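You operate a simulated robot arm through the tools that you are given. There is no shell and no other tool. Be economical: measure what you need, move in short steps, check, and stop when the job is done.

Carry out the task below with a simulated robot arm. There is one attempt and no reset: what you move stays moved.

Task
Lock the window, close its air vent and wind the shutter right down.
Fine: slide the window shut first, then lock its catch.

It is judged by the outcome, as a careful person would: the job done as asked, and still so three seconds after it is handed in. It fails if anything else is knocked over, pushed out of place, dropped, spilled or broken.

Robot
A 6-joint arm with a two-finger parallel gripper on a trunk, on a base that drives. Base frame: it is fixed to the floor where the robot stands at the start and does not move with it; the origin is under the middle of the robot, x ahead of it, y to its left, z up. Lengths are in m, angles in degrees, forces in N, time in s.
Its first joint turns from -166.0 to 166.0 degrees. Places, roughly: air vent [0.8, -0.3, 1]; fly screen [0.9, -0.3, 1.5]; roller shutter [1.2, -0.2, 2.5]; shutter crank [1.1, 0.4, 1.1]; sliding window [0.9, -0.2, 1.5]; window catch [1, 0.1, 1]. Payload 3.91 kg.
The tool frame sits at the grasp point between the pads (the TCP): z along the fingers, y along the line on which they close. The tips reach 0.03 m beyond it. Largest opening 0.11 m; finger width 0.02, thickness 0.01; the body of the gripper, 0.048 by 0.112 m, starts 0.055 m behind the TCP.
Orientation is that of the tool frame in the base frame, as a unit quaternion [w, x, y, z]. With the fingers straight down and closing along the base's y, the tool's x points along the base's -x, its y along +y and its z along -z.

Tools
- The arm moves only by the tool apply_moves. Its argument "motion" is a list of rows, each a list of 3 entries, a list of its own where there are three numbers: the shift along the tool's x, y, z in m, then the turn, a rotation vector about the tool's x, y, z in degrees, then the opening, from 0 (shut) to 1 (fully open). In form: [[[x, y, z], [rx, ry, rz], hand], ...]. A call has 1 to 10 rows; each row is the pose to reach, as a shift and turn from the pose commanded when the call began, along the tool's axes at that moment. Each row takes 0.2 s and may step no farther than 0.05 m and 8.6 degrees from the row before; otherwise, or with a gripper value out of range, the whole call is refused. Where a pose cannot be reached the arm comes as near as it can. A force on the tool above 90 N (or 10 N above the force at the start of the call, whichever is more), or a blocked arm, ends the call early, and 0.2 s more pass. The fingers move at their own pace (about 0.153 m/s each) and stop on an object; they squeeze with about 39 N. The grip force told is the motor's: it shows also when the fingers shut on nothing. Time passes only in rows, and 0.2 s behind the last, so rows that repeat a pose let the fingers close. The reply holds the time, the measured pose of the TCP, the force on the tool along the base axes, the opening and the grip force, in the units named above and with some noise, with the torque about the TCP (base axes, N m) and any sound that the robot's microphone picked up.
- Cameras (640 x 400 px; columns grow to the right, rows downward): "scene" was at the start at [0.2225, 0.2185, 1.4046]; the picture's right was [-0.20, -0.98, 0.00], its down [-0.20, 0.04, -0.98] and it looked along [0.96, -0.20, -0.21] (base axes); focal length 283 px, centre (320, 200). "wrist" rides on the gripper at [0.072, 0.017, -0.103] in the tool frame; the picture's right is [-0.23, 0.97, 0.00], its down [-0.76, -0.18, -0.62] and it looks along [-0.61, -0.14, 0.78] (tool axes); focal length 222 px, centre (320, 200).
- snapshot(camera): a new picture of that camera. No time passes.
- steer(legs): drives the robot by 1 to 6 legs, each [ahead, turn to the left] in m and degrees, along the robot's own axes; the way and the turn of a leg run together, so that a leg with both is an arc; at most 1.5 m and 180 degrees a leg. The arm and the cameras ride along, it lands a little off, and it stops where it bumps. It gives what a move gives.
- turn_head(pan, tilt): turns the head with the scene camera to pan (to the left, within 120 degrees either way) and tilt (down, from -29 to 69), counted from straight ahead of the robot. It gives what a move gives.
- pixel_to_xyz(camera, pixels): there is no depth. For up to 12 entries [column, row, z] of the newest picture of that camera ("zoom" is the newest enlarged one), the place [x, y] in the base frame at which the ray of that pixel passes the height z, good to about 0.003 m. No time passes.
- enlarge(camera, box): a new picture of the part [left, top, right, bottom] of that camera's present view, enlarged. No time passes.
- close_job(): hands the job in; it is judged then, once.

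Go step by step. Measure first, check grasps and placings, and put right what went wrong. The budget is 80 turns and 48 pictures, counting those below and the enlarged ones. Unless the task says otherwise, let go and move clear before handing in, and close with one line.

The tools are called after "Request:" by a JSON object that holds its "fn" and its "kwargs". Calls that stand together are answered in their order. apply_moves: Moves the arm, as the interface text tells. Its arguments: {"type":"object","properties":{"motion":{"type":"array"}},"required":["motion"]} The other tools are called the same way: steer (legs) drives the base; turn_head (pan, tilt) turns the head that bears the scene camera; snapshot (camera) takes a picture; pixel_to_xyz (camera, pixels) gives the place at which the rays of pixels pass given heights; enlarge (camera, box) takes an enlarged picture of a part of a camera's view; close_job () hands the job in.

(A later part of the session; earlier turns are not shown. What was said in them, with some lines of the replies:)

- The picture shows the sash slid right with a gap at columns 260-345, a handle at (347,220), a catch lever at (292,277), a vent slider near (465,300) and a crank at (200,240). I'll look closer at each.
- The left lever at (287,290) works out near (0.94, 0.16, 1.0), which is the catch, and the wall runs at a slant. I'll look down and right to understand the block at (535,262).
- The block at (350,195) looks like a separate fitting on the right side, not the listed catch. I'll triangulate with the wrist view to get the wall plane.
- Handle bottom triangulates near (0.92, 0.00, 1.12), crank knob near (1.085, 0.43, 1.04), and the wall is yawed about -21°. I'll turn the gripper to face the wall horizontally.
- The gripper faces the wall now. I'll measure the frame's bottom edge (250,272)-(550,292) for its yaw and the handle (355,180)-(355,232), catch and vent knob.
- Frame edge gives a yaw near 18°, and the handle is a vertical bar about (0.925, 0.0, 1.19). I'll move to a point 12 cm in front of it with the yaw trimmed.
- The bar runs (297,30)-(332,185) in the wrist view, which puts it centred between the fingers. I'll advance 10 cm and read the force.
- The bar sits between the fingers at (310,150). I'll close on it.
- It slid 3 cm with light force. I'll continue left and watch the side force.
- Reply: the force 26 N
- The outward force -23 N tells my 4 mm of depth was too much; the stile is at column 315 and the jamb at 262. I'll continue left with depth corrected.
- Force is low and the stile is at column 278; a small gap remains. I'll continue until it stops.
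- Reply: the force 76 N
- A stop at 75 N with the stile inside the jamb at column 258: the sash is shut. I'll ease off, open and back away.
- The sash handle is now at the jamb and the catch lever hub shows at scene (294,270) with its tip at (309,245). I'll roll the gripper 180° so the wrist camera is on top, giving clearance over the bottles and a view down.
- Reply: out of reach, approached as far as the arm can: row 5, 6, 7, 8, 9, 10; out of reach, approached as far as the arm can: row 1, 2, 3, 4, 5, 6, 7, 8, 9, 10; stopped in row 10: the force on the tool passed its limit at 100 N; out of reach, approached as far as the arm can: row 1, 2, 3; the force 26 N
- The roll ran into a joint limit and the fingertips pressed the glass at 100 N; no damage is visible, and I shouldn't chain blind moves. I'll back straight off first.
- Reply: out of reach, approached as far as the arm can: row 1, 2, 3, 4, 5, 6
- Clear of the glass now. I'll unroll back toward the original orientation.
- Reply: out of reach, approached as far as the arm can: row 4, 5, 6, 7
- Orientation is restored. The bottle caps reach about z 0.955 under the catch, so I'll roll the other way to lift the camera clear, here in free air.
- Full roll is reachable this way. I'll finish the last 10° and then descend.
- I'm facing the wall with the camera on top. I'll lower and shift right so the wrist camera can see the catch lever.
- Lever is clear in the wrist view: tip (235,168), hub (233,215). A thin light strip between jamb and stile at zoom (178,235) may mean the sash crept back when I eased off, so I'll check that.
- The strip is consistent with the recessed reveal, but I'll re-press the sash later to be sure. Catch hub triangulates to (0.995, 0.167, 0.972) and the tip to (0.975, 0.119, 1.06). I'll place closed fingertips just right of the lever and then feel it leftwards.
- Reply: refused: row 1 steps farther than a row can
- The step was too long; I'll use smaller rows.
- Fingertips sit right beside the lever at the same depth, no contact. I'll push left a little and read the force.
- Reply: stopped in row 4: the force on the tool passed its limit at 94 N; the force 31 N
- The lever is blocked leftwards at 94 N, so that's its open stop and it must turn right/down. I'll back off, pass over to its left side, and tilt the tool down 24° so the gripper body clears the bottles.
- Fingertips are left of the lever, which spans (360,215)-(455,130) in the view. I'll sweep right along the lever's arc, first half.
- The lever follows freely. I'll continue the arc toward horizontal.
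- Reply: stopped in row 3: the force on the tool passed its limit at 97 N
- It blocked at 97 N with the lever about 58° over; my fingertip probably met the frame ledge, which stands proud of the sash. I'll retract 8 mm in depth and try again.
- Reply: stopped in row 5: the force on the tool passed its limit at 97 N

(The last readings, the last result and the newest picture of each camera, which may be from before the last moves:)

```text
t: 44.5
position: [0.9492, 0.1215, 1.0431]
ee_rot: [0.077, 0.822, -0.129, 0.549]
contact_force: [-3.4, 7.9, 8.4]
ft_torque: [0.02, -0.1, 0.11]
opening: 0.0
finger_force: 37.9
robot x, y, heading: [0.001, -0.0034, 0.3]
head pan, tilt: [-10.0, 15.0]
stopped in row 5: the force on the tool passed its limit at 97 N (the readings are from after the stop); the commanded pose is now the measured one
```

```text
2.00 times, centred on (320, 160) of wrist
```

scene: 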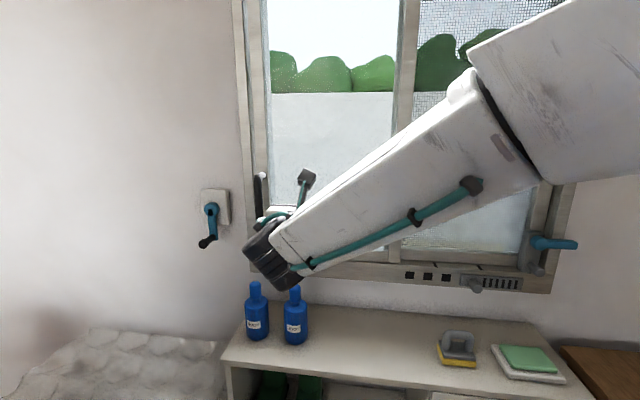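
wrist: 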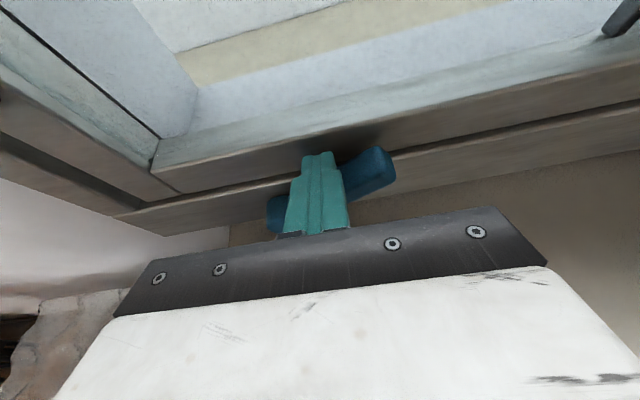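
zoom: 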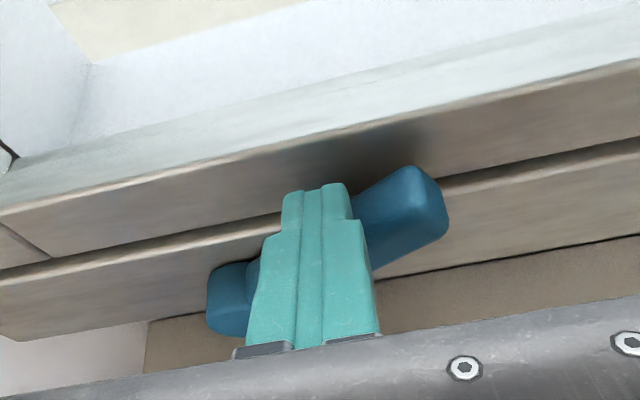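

Blocked again at the same angle with more clearance. I'll retreat and look at the lever.

Request:
{"fn": "apply_moves", "kwargs": {"motion": [[[0.01, 0, -0.03], [0, 0, 0], 0.0], [[0.03, 0.02, -0.07], [0, 0, 0], 0.0], [[0.05, 0.05, -0.1], [0, 0, 0], 0.0], [[0.05, 0.09, -0.12], [0, 0, 0], 0.0], [[0.05, 0.12, -0.13], [0, 0, 0], 0.0]]}}

Request:
{"fn": "enlarge", "kwargs": {"camera": "scene", "box": [235, 190, 355, 290]}}

Request:
{"fn": "enlarge", "kwargs": {"camera": "wrist", "box": [100, 60, 340, 260]}}

```text
t: 45.7
position: [0.8169, 0.0346, 1.1363]
ee_rot: [0.078, 0.823, -0.13, 0.547]
contact_force: [-0.1, 0.8, 0.4]
ft_torque: [-0.02, 0.0, -0.05]
opening: 0.0002
finger_force: 37.7
robot x, y, heading: [-0.0012, 0.0017, 0.2]
head pan, tilt: [-10.0, 15.0]
```

```text
4.00 times, centred on (295, 240) of scene
```

zoom: 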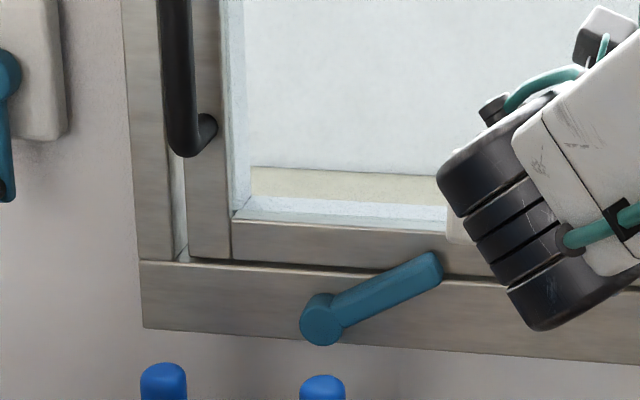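

```text
2.00 times, centred on (220, 160) of wrist
```

zoom: 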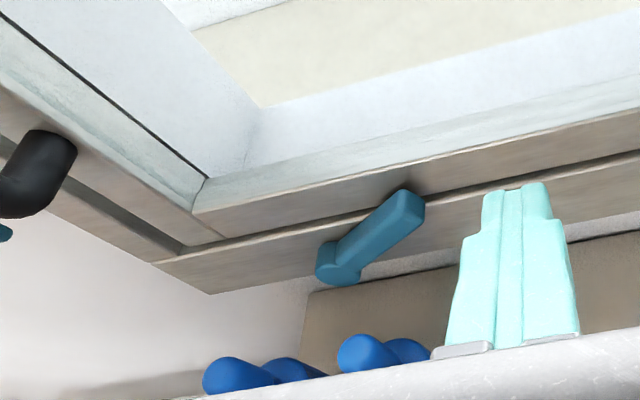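

The lever stands about 60° over now. It may be interlocked with the sash, so I'll re-press the sash handle leftward with closed fingertips first.

Request:
{"fn": "apply_moves", "kwargs": {"motion": [[[0.015, -0.035, 0.007], [0, 0, 0], 0.0], [[0.03, -0.07, 0.015], [0, 0, 0], 0.0], [[0.047, -0.105, 0.022], [0, 0, 0], 0.0], [[0.064, -0.14, 0.03], [0, 0, 0], 0.0], [[0.08, -0.175, 0.038], [0, 0, 0], 0.0], [[0.094, -0.21, 0.047], [0, 0, 0], 0.0], [[0.094, -0.21, 0.047], [0, 0, 0], 0.0]]}}

Request:
{"fn": "snapshot", "kwargs": {"camera": "wrist"}}

```text
t: 47.3
position: [0.9537, 0.2103, 1.2077]
ee_rot: [0.078, 0.823, -0.13, 0.548]
contact_force: [0.4, 0.2, 0.0]
ft_torque: [-0.02, 0.0, -0.02]
opening: 0.0
finger_force: 38.5
robot x, y, heading: [-0.0011, -0.0002, 0.2]
head pan, tilt: [-10.0, 15.0]
```

```text
12 pictures are left
```

wrist: 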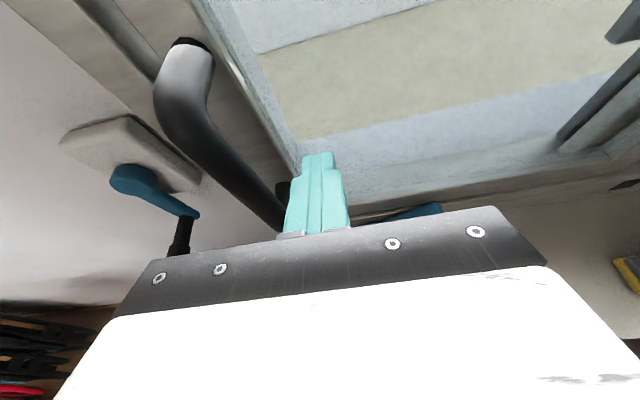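

The fingertips are just right of the bar at (270,200). I'll push left to the stop.

Request:
{"fn": "apply_moves", "kwargs": {"motion": [[[0, -0.01, 0], [0, 0, 0], 0.0], [[0, -0.02, 0], [0, 0, 0], 0.0], [[0, -0.028, 0], [0, 0, 0], 0.0], [[0, -0.036, 0], [0, 0, 0], 0.0], [[0, -0.044, 0], [0, 0, 0], 0.0], [[0, -0.05, 0], [0, 0, 0], 0.0]]}}

```text
t: 48.9
position: [0.9685, 0.2484, 1.2083]
ee_rot: [0.086, 0.822, -0.136, 0.546]
contact_force: [-30.3, -23.6, 7.1]
ft_torque: [-0.27, 0.16, -0.45]
opening: 0.0001
finger_force: 37.8
robot x, y, heading: [-0.0, -0.0007, -0.2]
head pan, tilt: [-10.0, 15.0]
stopped in row 6: the force on the tool passed its limit at 93 N (the readings are from after the stop); the commanded pose is now the measured one
```

The handle stopped at s 0.538, exactly the shut position, so the sash is fully closed. I'll try the lever again near its tip with a shallower fingertip, to rule out hitting the ledge.

Request:
{"fn": "apply_moves", "kwargs": {"motion": [[[0, 0.02, -0.01], [0, 0, 0], 0.0], [[-0.025, 0.05, 0.005], [0, 0, 0], 0.0], [[-0.055, 0.08, 0.022], [0, 0, 0], 0.0], [[-0.085, 0.11, 0.04], [0, 0, 0], 0.0], [[-0.115, 0.131, 0.058], [0, 0, 0], 0.0], [[-0.132, 0.131, 0.073], [0, 0, 0], 0.0]]}}

Request:
{"fn": "snapshot", "kwargs": {"camera": "wrist"}}

```text
t: 50.2
position: [0.9437, 0.1236, 1.0562]
ee_rot: [0.085, 0.823, -0.135, 0.545]
contact_force: [0.1, 0.0, 0.7]
ft_torque: [-0.02, 0.02, -0.01]
opening: 0.0002
finger_force: 37.8
robot x, y, heading: [-0.0011, -0.0007, 0.1]
head pan, tilt: [-10.0, 15.0]
```

```text
11 pictures are left
```

wrist: 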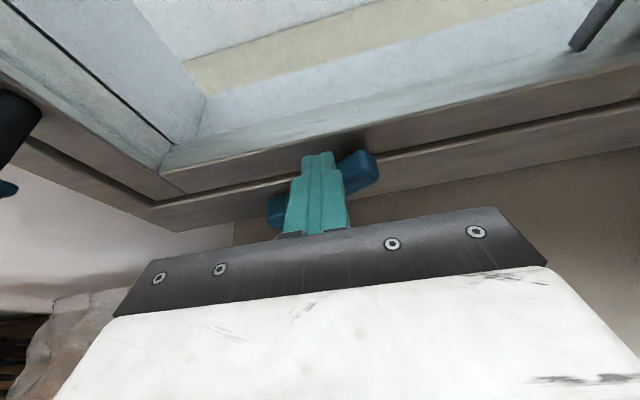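

I'll slide 1.5 cm toward the lever's tip and press straight down in small steps.

Request:
{"fn": "apply_moves", "kwargs": {"motion": [[[0, 0.015, 0], [0, 0, 0], 0.0], [[-0.009, 0.015, 0.004], [0, 0, 0], 0.0], [[-0.018, 0.016, 0.008], [0, 0, 0], 0.0], [[-0.027, 0.018, 0.012], [0, 0, 0], 0.0], [[-0.036, 0.02, 0.016], [0, 0, 0], 0.0], [[-0.045, 0.02, 0.02], [0, 0, 0], 0.0]]}}

Request:
{"fn": "snapshot", "kwargs": {"camera": "wrist"}}

```text
t: 51.6
position: [0.9393, 0.1057, 1.0098]
ee_rot: [0.084, 0.822, -0.135, 0.547]
contact_force: [-5.3, -1.2, 23.2]
ft_torque: [-0.23, -0.4, -0.03]
opening: 0.0001
finger_force: 37.8
robot x, y, heading: [-0.001, -0.0016, 0.0]
head pan, tilt: [-10.0, 15.0]
```

```text
10 pictures are left
```

wrist: 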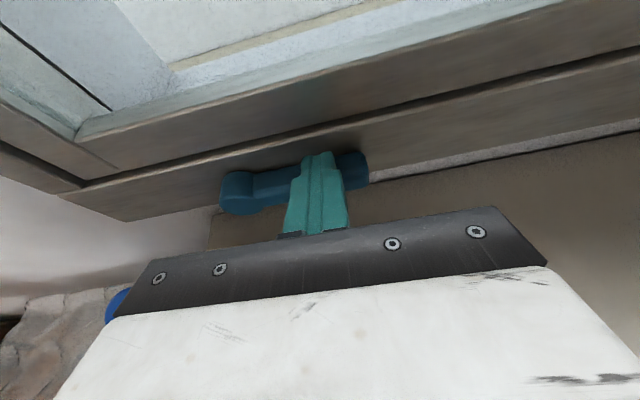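

The lever is now nearly horizontal, so the ledge was the blocker. I'll press on down to its end stop.

Request:
{"fn": "apply_moves", "kwargs": {"motion": [[[-0.005, 0.001, 0.002], [0, 0, 0], 0.0], [[-0.01, 0.001, 0.0045], [0, 0, 0], 0.0], [[-0.015, 0, 0.0065], [0, 0, 0], 0.0], [[-0.02, -0.001, 0.009], [0, 0, 0], 0.0], [[-0.025, -0.002, 0.011], [0, 0, 0], 0.0]]}}

```text
t: 52.4
position: [0.942, 0.1061, 1.0093]
ee_rot: [0.083, 0.815, -0.136, 0.557]
contact_force: [-5.9, 0.3, 20.2]
ft_torque: [-0.18, -0.33, -0.04]
opening: 0.0002
finger_force: 37.6
robot x, y, heading: [0.0, 0.0001, -0.1]
head pan, tilt: [-10.0, 15.0]
stopped in row 3: the force on the tool passed its limit at 94 N (the readings are from after the stop); the commanded pose is now the measured one
```

It stopped hard at about 90°: the catch is turned to its locked end. I'll retreat and travel right toward the vent knob, which triangulates to (0.81, -0.30, 0.983).

Request:
{"fn": "apply_moves", "kwargs": {"motion": [[[0.014, 0, -0.006], [0, 0, 0], 0.0], [[0.02, 0.01, -0.04], [0, 0, 0], 0.0], [[0.01, 0.05, -0.067], [0, 0, 0], 0.0], [[0.005, 0.099, -0.067], [0, 0, 0], 0.0], [[0.005, 0.148, -0.067], [0, 0, 0], 0.0], [[0.005, 0.197, -0.067], [0, 0, 0], 0.0], [[0.005, 0.246, -0.067], [0, 0, 0], 0.0], [[0.005, 0.295, -0.067], [0, 0, 0], 0.0], [[0.005, 0.344, -0.067], [0, 0, 0], 0.0], [[0.005, 0.393, -0.067], [0, 0, 0], 0.0]]}}

Request:
{"fn": "snapshot", "kwargs": {"camera": "wrist"}}

```text
t: 54.6
position: [0.7846, -0.1843, 1.0484]
ee_rot: [0.105, 0.818, -0.151, 0.545]
contact_force: [0.2, 0.5, 0.6]
ft_torque: [-0.01, 0.01, -0.03]
opening: 0.0
finger_force: 38.3
out of reach, approached as far as the arm can: row 8, 9, 10
robot x, y, heading: [-0.0001, -0.0015, -0.1]
head pan, tilt: [-10.0, 15.0]
```

```text
9 pictures are left
```

wrist: 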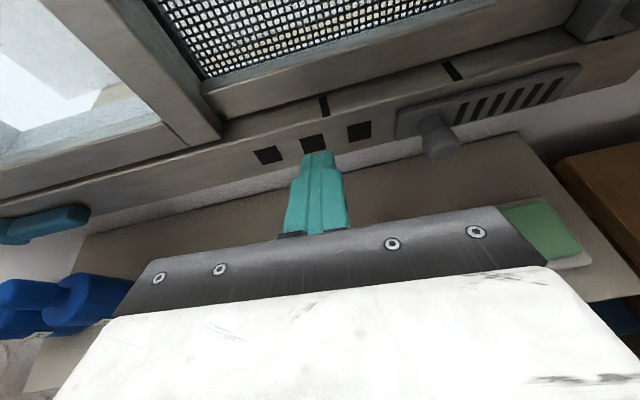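

Out of reach near s 0.07 with this roll, a joint limit. The knob shows at (437,140). A closed-fingertip push works at any roll, so I'll unroll 85° here in free air.

Request:
{"fn": "apply_moves", "kwargs": {"motion": [[[0, -0.03, 0], [0, 0, 8.5], 0.0], [[0, -0.03, 0], [0, 0, 17], 0.0], [[0, -0.03, 0], [0, 0, 25.5], 0.0], [[0, -0.03, 0], [0, 0, 34], 0.0], [[0, -0.03, 0], [0, 0, 42.5], 0.0], [[0, -0.03, 0], [0, 0, 51], 0.0], [[0, -0.03, 0], [0, 0, 59.5], 0.0], [[0, -0.03, 0], [0, 0, 68], 0.0], [[0, -0.03, 0], [0, 0, 76.5], 0.0], [[0, -0.03, 0], [0, 0, 85], 0.0]]}}

```text
t: 56.8
position: [0.794, -0.1572, 1.0473]
ee_rot: [0.291, -0.499, 0.665, -0.473]
contact_force: [-0.3, 0.1, 0.1]
ft_torque: [0.02, 0.01, 0.01]
opening: 0.0
finger_force: 38.4
robot x, y, heading: [0.0021, 0.0003, -0.2]
head pan, tilt: [-10.0, 15.0]
```

Unrolled; the commanded pose is consistent. I'll now move right past the knob at standoff and check.

Request:
{"fn": "apply_moves", "kwargs": {"motion": [[[0.0444, 0.0154, 0.0075], [0, 0, 0], 0.0], [[0.0888, 0.0307, 0.015], [0, 0, 0], 0.0], [[0.1333, 0.046, 0.0225], [0, 0, 0], 0.0], [[0.1777, 0.0614, 0.0302], [0, 0, 0], 0.0], [[0.1777, 0.0614, 0.0302], [0, 0, 0], 0.0]]}}

Request:
{"fn": "snapshot", "kwargs": {"camera": "wrist"}}

```text
t: 58.0
position: [0.7815, -0.2376, 1.0216]
ee_rot: [0.253, -0.483, 0.684, -0.485]
contact_force: [-0.3, 0.0, 0.0]
ft_torque: [0.01, -0.02, 0.0]
opening: 0.0
finger_force: 37.3
out of reach, approached as far as the arm can: row 1, 2, 3, 4, 5
robot x, y, heading: [-0.0024, 0.0004, 0.1]
head pan, tilt: [-10.0, 15.0]
```

```text
8 pictures are left
```

wrist: 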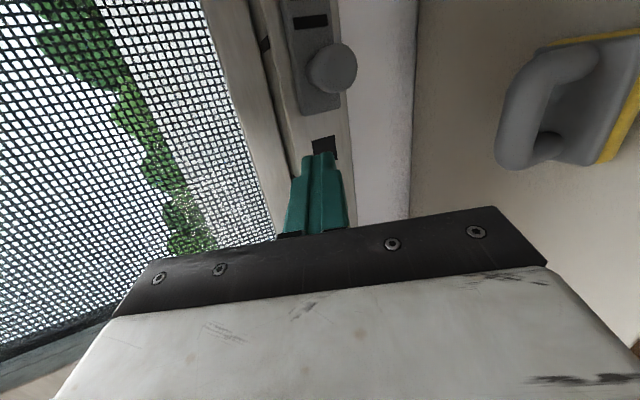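

Still out of reach even after unrolling; the tilted tool is probably lined up with the forearm (a wrist singularity). I'll level the tool and trim yaw here, backing off slightly.

Request:
{"fn": "apply_moves", "kwargs": {"motion": [[[0, 0, -0.01], [6, -2.3, -0.5], 0.0], [[0, 0, -0.02], [12, -4.6, -1], 0.0], [[0, 0, -0.03], [18, -7, -1.5], 0.0], [[0, 0, -0.03], [24, -9, -2], 0.0], [[0, 0, -0.03], [24, -9, -2], 0.0]]}}

```text
t: 59.2
position: [0.7788, -0.1244, 1.0487]
ee_rot: [-0.37, 0.45, -0.556, 0.593]
contact_force: [0.1, -0.1, -0.2]
ft_torque: [0.01, 0.0, 0.04]
opening: 0.0
finger_force: 38.5
out of reach, approached as far as the arm can: row 1, 2, 3, 4, 5
robot x, y, heading: [-0.0021, -0.0028, -0.0]
head pan, tilt: [-10.0, 15.0]
```

The limit is on this wrist branch. I'll unroll the rest (97°) back to the original camera-below orientation, which had free range.

Request:
{"fn": "apply_moves", "kwargs": {"motion": [[[0, 0, -0.01], [0, 0, 8.5], 0.0], [[0, 0, -0.02], [0, 0, 17], 0.0], [[0, 0, -0.03], [0, 0, 25.5], 0.0], [[0, 0, -0.04], [0, 0, 34], 0.0], [[0, 0, -0.05], [0, 0, 42.5], 0.0], [[0, 0, -0.05], [0, 0, 51], 0.0], [[0, 0, -0.05], [0, 0, 59.5], 0.0], [[0, 0, -0.05], [0, 0, 68], 0.0], [[0, 0, -0.05], [0, 0, 76.5], 0.0], [[0, 0, -0.05], [0, -0.5, 85], 0.0]]}}

```text
t: 61.4
position: [0.7515, -0.108, 1.048]
ee_rot: [0.675, 0.042, 0.713, -0.186]
contact_force: [-0.1, -0.2, 0.3]
ft_torque: [-0.02, -0.01, -0.04]
opening: 0.0003
finger_force: 37.5
out of reach, approached as far as the arm can: row 3, 4, 5, 6, 7, 8, 9, 10
robot x, y, heading: [-0.002, 0.0005, 0.1]
head pan, tilt: [-10.0, 15.0]
```

Rows near here are out of reach even on this branch, so the wall is too near for a low horizontal tool. I'll drive back 0.15 m.

Request:
{"fn": "steer", "kwargs": {"legs": [[-0.15, 0]]}}

```text
t: 62.7
position: [0.61, -0.1149, 1.0448]
ee_rot: [0.671, 0.045, 0.715, -0.189]
contact_force: [-0.6, -0.2, 0.5]
ft_torque: [-0.03, 0.04, 0.04]
opening: 0.0
finger_force: 37.4
robot x, y, heading: [-0.1501, 0.0032, -0.6]
head pan, tilt: [-10.0, 15.0]
```

Base moved cleanly. I'll go to a standoff right of the knob with level orientation.

Request:
{"fn": "apply_moves", "kwargs": {"motion": [[[0.015, -0.0244, 0.0315], [-0.3, -0.6, 4], 0.0], [[0.03, -0.0487, 0.063], [-0.6, -1.2, 8], 0.0], [[0.0448, -0.073, 0.0945], [-1, -1.8, 12], 0.0], [[0.06, -0.0974, 0.126], [-1, -1.8, 12], 0.0], [[0.075, -0.1218, 0.1576], [-1, -1.8, 12], 0.0], [[0.0896, -0.1461, 0.1891], [-1, -1.8, 12], 0.0], [[0.0896, -0.1461, 0.1891], [-1, -1.8, 12], 0.0]]}}

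Request:
{"fn": "turn_head", "kwargs": {"pan": -20, "tilt": 15}}

Request:
{"fn": "snapshot", "kwargs": {"camera": "scene"}}

```text
t: 64.3
position: [0.7543, -0.2138, 1.0136]
ee_rot: [0.69, 0.159, 0.688, -0.158]
contact_force: [0.1, 1.3, -0.6]
ft_torque: [0.0, 0.0, -0.01]
opening: 0.0
finger_force: 38.8
out of reach, approached as far as the arm can: row 1, 2, 3, 4, 5, 6, 7
robot x, y, heading: [-0.1493, 0.0022, -0.4]
head pan, tilt: [-10.0, 15.0]
```

```text
t: 65.1
position: [0.755, -0.2149, 1.0133]
ee_rot: [0.689, 0.158, 0.689, -0.157]
contact_force: [0.3, -0.5, 0.0]
ft_torque: [0.01, 0.02, 0.01]
opening: 0.0002
finger_force: 37.2
robot x, y, heading: [-0.1481, 0.005, -0.6]
head pan, tilt: [-20.0, 15.0]
```

```text
7 pictures are left
```

scene: 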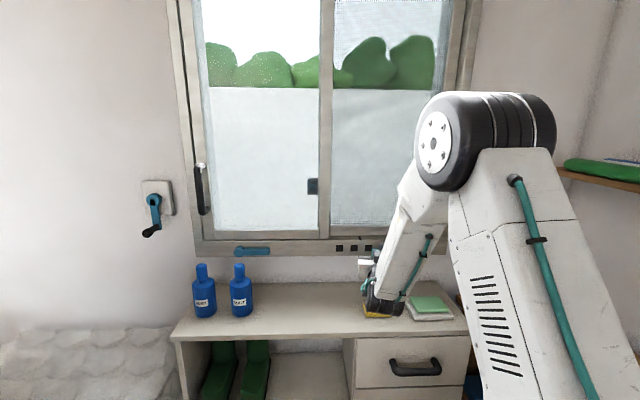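

The catch at (252,250) now lies horizontal, good. The limit seems to be tool yaw relative to the arm azimuth; since a push doesn't need squareness I'll turn the tool further right (yaw -38°) and move to a standoff.

Request:
{"fn": "apply_moves", "kwargs": {"motion": [[[0, 0, -0.01], [6, 0, 0], 0.0], [[0.01, -0.02, 0], [12, 0, 0], 0.0], [[0.02, -0.045, 0.01], [12, 0, 0], 0.0], [[0.03, -0.076, 0.017], [12, 0, 0], 0.0], [[0.03, -0.076, 0.017], [12, 0, 0], 0.0]]}}

```text
t: 66.3
position: [0.7423, -0.2926, 0.9832]
ee_rot: [0.669, 0.228, 0.669, -0.228]
contact_force: [0.0, 0.2, -0.1]
ft_torque: [0.01, -0.04, -0.01]
opening: 0.0001
finger_force: 37.9
robot x, y, heading: [-0.1459, 0.005, -0.1]
head pan, tilt: [-20.0, 15.0]
```

Reachable now. I'll advance to the right-hand side of the knob and check with the wrist camera.

Request:
{"fn": "apply_moves", "kwargs": {"motion": [[[0, -0.01, 0.02], [0, 0, 0], 0.0], [[0, -0.012, 0.045], [0, 0, 0], 0.0], [[0, -0.012, 0.065], [0, 0, 0], 0.0]]}}

Request:
{"fn": "snapshot", "kwargs": {"camera": "wrist"}}

```text
t: 67.1
position: [0.7874, -0.3461, 0.9812]
ee_rot: [0.669, 0.229, 0.669, -0.228]
contact_force: [-1.0, 1.4, 0.8]
ft_torque: [0.0, 0.0, 0.03]
opening: 0.0
finger_force: 37.8
robot x, y, heading: [-0.1477, 0.0068, -0.4]
head pan, tilt: [-20.0, 15.0]
```

```text
6 pictures are left
```

wrist: 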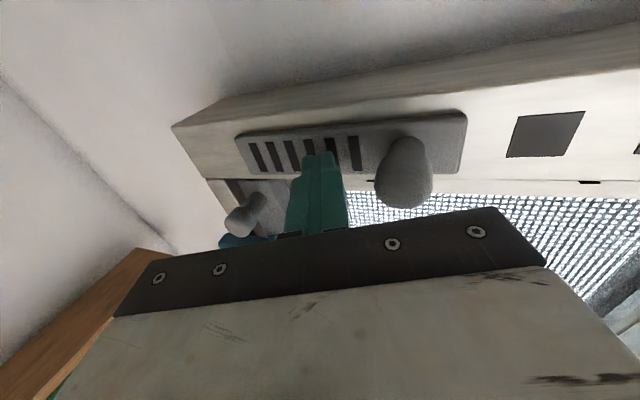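

The fingertip is right of the knob at (405,175), at its depth. I'll push it left along the wall.

Request:
{"fn": "apply_moves", "kwargs": {"motion": [[[0, 0.0141, -0.005], [0, 0, 0], 0.0], [[0, 0.0283, -0.01], [0, 0, 0], 0.0], [[0, 0.0424, -0.0149], [0, 0, 0], 0.0], [[0, 0.0566, -0.0199], [0, 0, 0], 0.0], [[0, 0.0707, -0.0249], [0, 0, 0], 0.0]]}}

```text
t: 68.3
position: [0.8091, -0.2728, 0.9813]
ee_rot: [0.67, 0.23, 0.668, -0.229]
contact_force: [-0.7, -1.4, 1.1]
ft_torque: [-0.01, 0.02, 0.0]
opening: 0.0
finger_force: 37.5
robot x, y, heading: [-0.1489, 0.0094, -0.4]
head pan, tilt: [-20.0, 15.0]
```

Little resistance so far; I'll continue to the stop.

Request:
{"fn": "apply_moves", "kwargs": {"motion": [[[0, 0.0141, -0.005], [0, 0, 0], 0.0], [[0, 0.0283, -0.01], [0, 0, 0], 0.0], [[0, 0.0424, -0.0149], [0, 0, 0], 0.0], [[0, 0.0566, -0.0199], [0, 0, 0], 0.0], [[0, 0.0707, -0.0249], [0, 0, 0], 0.0], [[0, 0.085, -0.03], [0, 0, 0], 0.0], [[0, 0.0995, -0.035], [0, 0, 0], 0.0]]}}

Request:
{"fn": "snapshot", "kwargs": {"camera": "wrist"}}

```text
t: 69.9
position: [0.8419, -0.1775, 0.9804]
ee_rot: [0.668, 0.233, 0.668, -0.231]
contact_force: [-14.7, -23.7, -1.7]
ft_torque: [-0.08, 0.03, 0.13]
opening: 0.0
finger_force: 37.5
robot x, y, heading: [-0.1491, 0.0114, -0.5]
head pan, tilt: [-20.0, 15.0]
```

```text
5 pictures are left
```

wrist: 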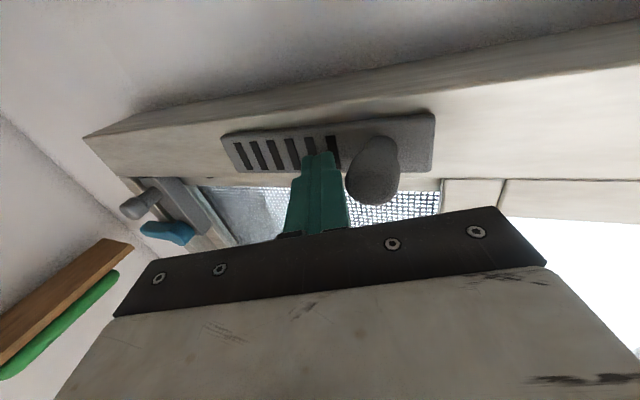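

The plate has moved left and no dark squares remain uncovered. I'll nudge a bit more to make sure it's at its stop.

Request:
{"fn": "apply_moves", "kwargs": {"motion": [[[0, 0.007, -0.0025], [0, 0, 0], 0.0], [[0, 0.014, -0.005], [0, 0, 0], 0.0], [[0, 0.021, -0.0075], [0, 0, 0], 0.0]]}}

```text
t: 70.6
position: [0.8419, -0.1782, 0.9802]
ee_rot: [0.667, 0.241, 0.665, -0.236]
contact_force: [-21.6, -32.7, 4.1]
ft_torque: [0.01, 0.0, 0.25]
opening: 0.0
finger_force: 38.0
robot x, y, heading: [-0.1454, 0.009, -1.2]
head pan, tilt: [-20.0, 15.0]
stopped in row 3: the force on the tool passed its limit at 95 N (the readings are from after the stop); the commanded pose is now the measured one
```

95 N at the stop with all holes covered: the vent is closed. Next the crank at about (1.12, 0.43, 1.13) — too far from here, so I'll retract the arm high and drive closer on the left.

Request:
{"fn": "apply_moves", "kwargs": {"motion": [[[0, -0.006, -0.03], [0, 0, 0], 0.0], [[-0.025, -0.015, -0.065], [0, 0, 0], 0.0], [[-0.055, -0.025, -0.1], [0, 0, 0], 0.0], [[-0.085, -0.035, -0.135], [0, 0, 0], 0.0], [[-0.115, -0.045, -0.17], [-3, 0, 0], 0.0], [[-0.15, -0.055, -0.2], [-8, 0, 0], 0.0], [[-0.185, -0.065, -0.23], [-13, 0, 0], 0.0], [[-0.22, -0.075, -0.26], [-18, 0, 0], 0.0], [[-0.25, -0.085, -0.285], [-21, 0, 0], 0.0], [[-0.27, -0.088, -0.306], [-21, 0, 0], 0.0]]}}

Request:
{"fn": "steer", "kwargs": {"legs": [[0, 45], [0.35, 0], [0, -44]]}}

Request:
{"fn": "turn_head", "kwargs": {"pan": 5, "tilt": 5}}

Request:
{"fn": "snapshot", "kwargs": {"camera": "scene"}}

```text
t: 72.8
position: [0.5511, -0.0476, 1.2485]
ee_rot: [0.699, 0.111, 0.698, -0.109]
contact_force: [1.1, 0.4, 0.5]
ft_torque: [0.01, -0.02, -0.01]
opening: 0.0
finger_force: 37.4
robot x, y, heading: [-0.1555, 0.0084, -1.1]
head pan, tilt: [-20.0, 15.0]
```

```text
t: 73.8
position: [0.5491, 0.0061, 1.2493]
ee_rot: [0.703, 0.087, 0.701, -0.083]
contact_force: [0.4, -0.4, -0.8]
ft_torque: [0.03, -0.01, 0.0]
opening: 0.0001
finger_force: 37.7
robot x, y, heading: [-0.1517, 0.0161, 1.1]
head pan, tilt: [-20.0, 15.0]
stopped in leg 1: the robot was blocked; the commanded pose is now the measured one
```

```text
t: 74.7
position: [0.5491, 0.0075, 1.2507]
ee_rot: [0.703, 0.086, 0.701, -0.082]
contact_force: [-0.6, -0.3, -0.3]
ft_torque: [0.03, -0.02, -0.01]
opening: 0.0
finger_force: 37.6
robot x, y, heading: [-0.1472, 0.015, 1.1]
head pan, tilt: [5.0, 5.0]
```

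```text
4 pictures are left
```

scene: 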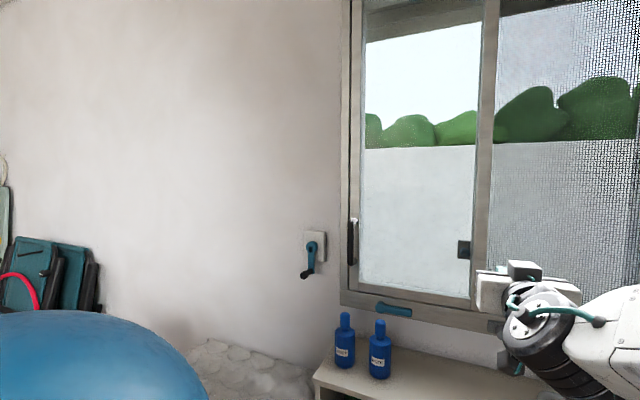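

The base turn was blocked at once (something close by), and a blue ball stands at left, so I'll avoid turning. Driving straight ahead 0.33 m with the arm shifted left brings the crank within reach.

Request:
{"fn": "apply_moves", "kwargs": {"motion": [[[0, 0.04, -0.018], [2, 0, 0], 0.3], [[0, 0.08, -0.037], [4.4, 0, 0], 0.3], [[0, 0.12, -0.055], [4.4, 0, 0], 0.3], [[0, 0.16, -0.074], [4.4, 0, 0], 0.3], [[0, 0.2, -0.092], [4.4, 0, 0], 0.3], [[0, 0.24, -0.111], [4.4, 0, 0], 0.3]]}}

Request:
{"fn": "steer", "kwargs": {"legs": [[0.33, 0]]}}

```text
t: 76.1
position: [0.4976, 0.2669, 1.2516]
ee_rot: [0.699, 0.114, 0.698, -0.109]
contact_force: [0.4, 0.1, -0.3]
ft_torque: [0.0, 0.0, 0.03]
opening: 0.0334
finger_force: 0.2
robot x, y, heading: [-0.1487, 0.0215, 1.3]
head pan, tilt: [5.0, 5.0]
```

```text
t: 78.3
position: [0.8344, 0.2751, 1.2519]
ee_rot: [0.699, 0.113, 0.698, -0.109]
contact_force: [-0.2, 0.1, -0.2]
ft_torque: [-0.01, 0.02, 0.01]
opening: 0.0328
finger_force: 0.0
robot x, y, heading: [0.1867, 0.0213, 1.2]
head pan, tilt: [5.0, 5.0]
```

Now at x 0.187. I'll drop to a standoff in front of the crank and take a wrist picture to locate the knob precisely.

Request:
{"fn": "apply_moves", "kwargs": {"motion": [[[0.03, 0.035, 0.006], [0, 0, 0], 0.5], [[0.06, 0.07, 0.012], [0, 0, 0], 0.5], [[0.09, 0.105, 0.018], [0, 0, 0], 0.5], [[0.12, 0.14, 0.024], [0, 0, 0], 0.5], [[0.15, 0.17, 0.03], [0, 0, 0], 0.5], [[0.172, 0.178, 0.033], [0, 0, 0], 0.5], [[0.172, 0.178, 0.033], [0, 0, 0], 0.5]]}}

Request:
{"fn": "snapshot", "kwargs": {"camera": "wrist"}}

```text
t: 79.9
position: [0.9228, 0.4366, 1.0801]
ee_rot: [0.699, 0.113, 0.698, -0.108]
contact_force: [0.0, -0.2, -0.3]
ft_torque: [-0.01, 0.0, 0.03]
opening: 0.0551
finger_force: 0.1
robot x, y, heading: [0.185, 0.0208, 1.3]
head pan, tilt: [5.0, 5.0]
```

```text
3 pictures are left
```

wrist: 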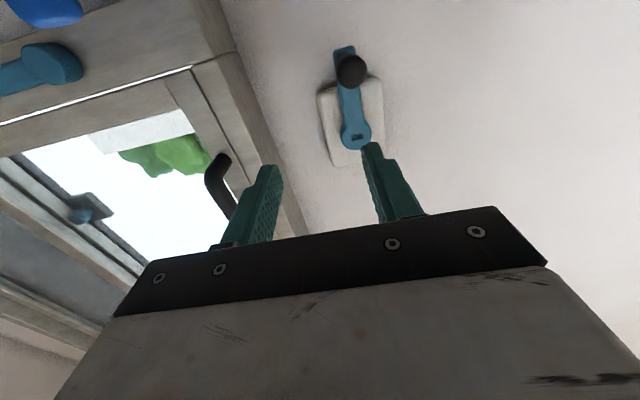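

Knob tip (352,68) combined with the earlier rays gives the knob at s 0.742, d 0.88, z 1.048 and the hub at z ≈1.139, so a radius near 0.091. I'll straddle the knob.

Request:
{"fn": "apply_moves", "kwargs": {"motion": [[[0.016, 0.02, 0.02], [0, 0, 0], 0.6], [[0.032, 0.0395, 0.04], [0, 0, 0], 0.6], [[0.032, 0.0395, 0.08], [0, 0, 0], 0.6], [[0.032, 0.0395, 0.11], [0, 0, 0], 0.6], [[0.032, 0.0395, 0.125], [0, 0, 0], 0.6], [[0.032, 0.0395, 0.137], [0, 0, 0], 0.6]]}}

Request:
{"fn": "apply_moves", "kwargs": {"motion": [[[0, 0, 0], [0, 0, 0], 0.0], [[0, 0, 0], [0, 0, 0], 0.0], [[0, 0, 0], [0, 0, 0], 0.0]]}}

```text
t: 81.3
position: [1.0639, 0.4315, 1.0482]
ee_rot: [0.699, 0.113, 0.698, -0.109]
contact_force: [-0.7, 0.5, 0.4]
ft_torque: [0.0, 0.0, 0.02]
opening: 0.066
finger_force: 0.0
robot x, y, heading: [0.1815, 0.0253, 1.5]
head pan, tilt: [5.0, 5.0]
```

```text
t: 82.1
position: [1.0632, 0.432, 1.0485]
ee_rot: [0.699, 0.114, 0.698, -0.109]
contact_force: [2.4, -0.4, -1.3]
ft_torque: [0.03, -0.04, 0.87]
opening: 0.0278
finger_force: 45.0
robot x, y, heading: [0.1852, 0.0256, 0.9]
head pan, tilt: [5.0, 5.0]
```

Gripped at 28 mm. I'll turn it clockwise (left and up from the bottom) about 75° and read the forces.

Request:
{"fn": "apply_moves", "kwargs": {"motion": [[[-0.0031, 0.0236, 0], [0, 0, 0], 0.0], [[-0.0122, 0.0455, 0], [0, 0, 0], 0.0], [[-0.0267, 0.0643, 0], [0, 0, 0], 0.0], [[-0.0455, 0.0788, 0], [0, 0, 0], 0.0], [[-0.0674, 0.0879, 0], [0, 0, 0], 0.0]]}}

```text
t: 83.3
position: [1.0919, 0.5116, 1.1183]
ee_rot: [0.699, 0.113, 0.698, -0.109]
contact_force: [1.4, -11.0, -1.9]
ft_torque: [0.1, -0.81, 0.86]
opening: 0.0276
finger_force: 45.2
robot x, y, heading: [0.1852, 0.0231, 1.3]
head pan, tilt: [5.0, 5.0]
```

It turns smoothly. I'll carry on round to just past the bottom.

Request:
{"fn": "apply_moves", "kwargs": {"motion": [[[-0.0465, -0.0005, 0], [0, 0, 0], 0.0], [[-0.0871, -0.0239, 0], [0, 0, 0], 0.0], [[-0.1105, -0.0645, 0], [0, 0, 0], 0.0], [[-0.1105, -0.1113, 0], [0, 0, 0], 0.0], [[-0.0871, -0.1519, 0], [0, 0, 0], 0.0], [[-0.0465, -0.1753, 0], [0, 0, 0], 0.0], [[0.0003, -0.1753, 0], [0, 0, 0], 0.0], [[0.0409, -0.1519, 0], [0, 0, 0], 0.0], [[0.0643, -0.1113, 0], [0, 0, 0], 0.0], [[0.0643, -0.0645, 0], [0, 0, 0], 0.0]]}}

Request:
{"fn": "turn_head", "kwargs": {"pan": -5, "tilt": -20}}

Request:
{"fn": "snapshot", "kwargs": {"camera": "scene"}}

```text
t: 85.5
position: [1.0713, 0.456, 1.0533]
ee_rot: [0.7, 0.113, 0.696, -0.108]
contact_force: [13.6, -3.0, 6.1]
ft_torque: [-0.67, -1.01, 0.42]
opening: 0.0262
finger_force: 44.9
robot x, y, heading: [0.1844, 0.0243, 1.3]
head pan, tilt: [5.0, 5.0]
```

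```text
t: 86.4
position: [1.0717, 0.4537, 1.0513]
ee_rot: [0.699, 0.113, 0.697, -0.109]
contact_force: [16.6, -2.3, 16.7]
ft_torque: [-0.75, -0.4, 0.22]
opening: 0.0267
finger_force: 45.0
robot x, y, heading: [0.1859, 0.0232, 1.3]
head pan, tilt: [-5.0, -20.0]
```

```text
2 pictures are left
```

scene: 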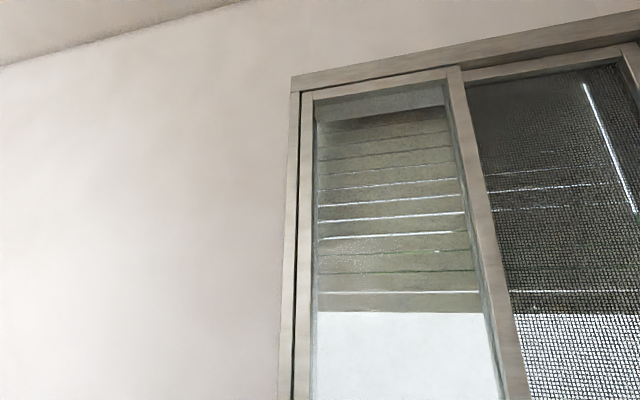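

Clockwise lowers it: the shutter edge is now at row 312, about z 1.4, after one turn. I'll keep winding until it stops.

Request:
{"fn": "apply_moves", "kwargs": {"motion": [[[-0.0234, 0.0406, 0.001], [0, 0, 0], 0.0], [[-0.064, 0.064, 0.001], [0, 0, 0], 0.0], [[-0.1108, 0.064, 0.001], [0, 0, 0], 0.0], [[-0.1514, 0.0406, 0.001], [0, 0, 0], 0.0], [[-0.1748, 0, 0.001], [0, 0, 0], 0.0], [[-0.1748, -0.0468, 0.001], [0, 0, 0], 0.0], [[-0.1514, -0.0874, 0.001], [0, 0, 0], 0.0], [[-0.1108, -0.1108, 0.001], [0, 0, 0], 0.0], [[-0.064, -0.1108, 0.001], [0, 0, 0], 0.0], [[-0.0234, -0.0874, 0.001], [0, 0, 0], 0.0]]}}

```text
t: 88.6
position: [1.0451, 0.367, 1.0704]
ee_rot: [0.696, 0.113, 0.701, -0.111]
contact_force: [-2.1, -25.4, -21.7]
ft_torque: [0.66, 0.76, 1.05]
opening: 0.027
finger_force: 45.2
robot x, y, heading: [0.188, 0.027, 0.9]
head pan, tilt: [-5.0, -20.0]
```

Still turning (force is radial, not tangential). I'll continue another 150°.

Request:
{"fn": "apply_moves", "kwargs": {"motion": [[[0.0244, 0.0406, 0], [0, 0, 0], 0.0], [[0.0244, 0.0874, 0], [0, 0, 0], 0.0], [[0, 0.128, 0], [0, 0, 0], 0.0], [[-0.0406, 0.1514, 0], [0, 0, 0], 0.0], [[-0.0874, 0.1514, 0], [0, 0, 0], 0.0]]}}

Request:
{"fn": "turn_head", "kwargs": {"pan": -15, "tilt": 5}}

Request:
{"fn": "snapshot", "kwargs": {"camera": "scene"}}

```text
t: 89.2
position: [1.0662, 0.4303, 1.0511]
ee_rot: [0.698, 0.12, 0.696, -0.119]
contact_force: [-41.7, -38.5, 11.7]
ft_torque: [-0.2, -0.49, 0.89]
opening: 0.0284
finger_force: 45.3
robot x, y, heading: [0.181, 0.0269, 1.3]
head pan, tilt: [-5.0, -20.0]
stopped in row 2: the force on the tool passed its limit at 105 N (the readings are from after the stop); the commanded pose is now the measured one
```

```text
t: 90.1
position: [1.0663, 0.4308, 1.0509]
ee_rot: [0.698, 0.12, 0.696, -0.118]
contact_force: [-48.2, -62.5, 11.7]
ft_torque: [-0.03, 0.37, 0.6]
opening: 0.0283
finger_force: 45.3
robot x, y, heading: [0.1852, 0.0236, 1.1]
head pan, tilt: [-15.0, 5.0]
```

```text
1 pictures are left
```

scene: 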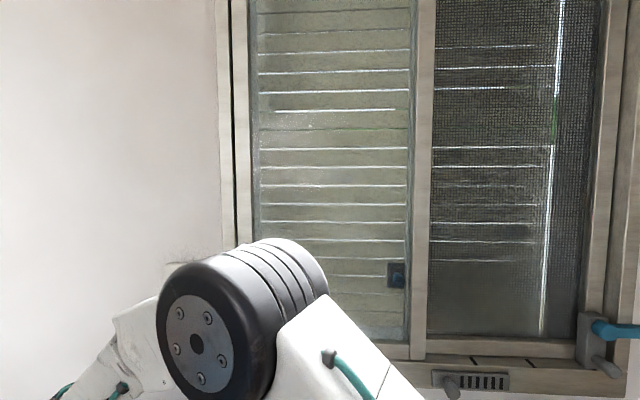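

The crank stopped hard at exactly two full turns and the shutter covers the window to the sill. I'll open the fingers and back straight out.

Request:
{"fn": "apply_moves", "kwargs": {"motion": [[[0, 0, 0], [0, 0, 0], 0.6], [[0, 0, 0], [0, 0, 0], 0.6], [[0, 0, -0.03], [0, 0, 0], 0.6], [[0, 0, -0.07], [0, 0, 0], 0.6], [[0, 0, -0.11], [0, 0, 0], 0.6], [[-0.03, 0, -0.145], [0, 0, 0], 0.6], [[-0.07, 0, -0.165], [0, 0, 0], 0.6], [[-0.115, 0, -0.175], [0, 0, 0], 0.6], [[-0.16, 0, -0.185], [0, 0, 0], 0.6], [[-0.205, 0, -0.195], [0, 0, 0], 0.6]]}}

Request:
{"fn": "steer", "kwargs": {"legs": [[-0.25, 0]]}}

Request:
{"fn": "turn_head", "kwargs": {"pan": -12, "tilt": 12}}

Request:
{"fn": "snapshot", "kwargs": {"camera": "scene"}}

```text
t: 92.3
position: [0.8828, 0.5002, 1.2551]
ee_rot: [0.697, 0.115, 0.698, -0.117]
contact_force: [0.5, 0.0, -0.2]
ft_torque: [-0.03, -0.03, -0.02]
opening: 0.0662
finger_force: 0.1
robot x, y, heading: [0.1839, 0.0222, 1.4]
head pan, tilt: [-15.0, 5.0]
```

```text
t: 94.2
position: [0.6307, 0.4922, 1.2546]
ee_rot: [0.697, 0.119, 0.697, -0.118]
contact_force: [-0.3, 0.5, 0.0]
ft_torque: [-0.03, -0.01, -0.03]
opening: 0.0657
finger_force: 0.1
robot x, y, heading: [-0.0705, 0.0201, 1.2]
head pan, tilt: [-15.0, 5.0]
```

```text
t: 94.8
position: [0.6309, 0.4915, 1.2552]
ee_rot: [0.697, 0.118, 0.697, -0.118]
contact_force: [-0.1, -0.1, 0.4]
ft_torque: [0.01, 0.0, -0.03]
opening: 0.0658
finger_force: 0.0
robot x, y, heading: [-0.0723, 0.0196, 1.2]
head pan, tilt: [-12.0, 12.0]
```

```text
0 pictures are left
```

scene: 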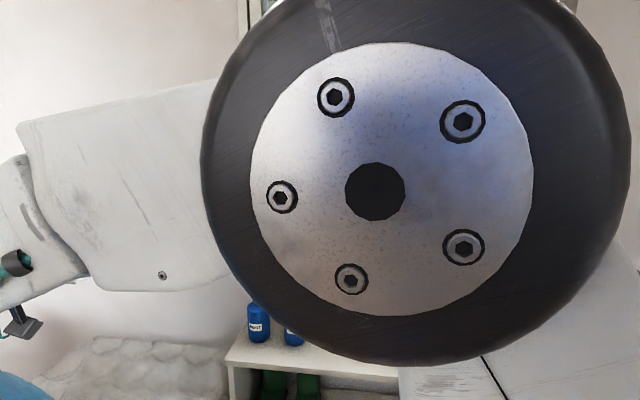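

The last picture is mostly hidden by the arm, though the bottle at (258,325) stands upright. The sash, catch, vent and crank each ran to a firm stop, and the gripper is clear, so I'm handing in.

Request:
{"fn": "close_job", "kwargs": {}}

```text
The job is handed in.
```

I slid the window shut, turned its catch to the locked stop, closed the air vent and wound the shutter down to its stop. The arm blocked my last picture, so I couldn't check the final state by eye; and while repositioning, the fingertips once pressed the window glass at about 100 N, with no damage I could see.
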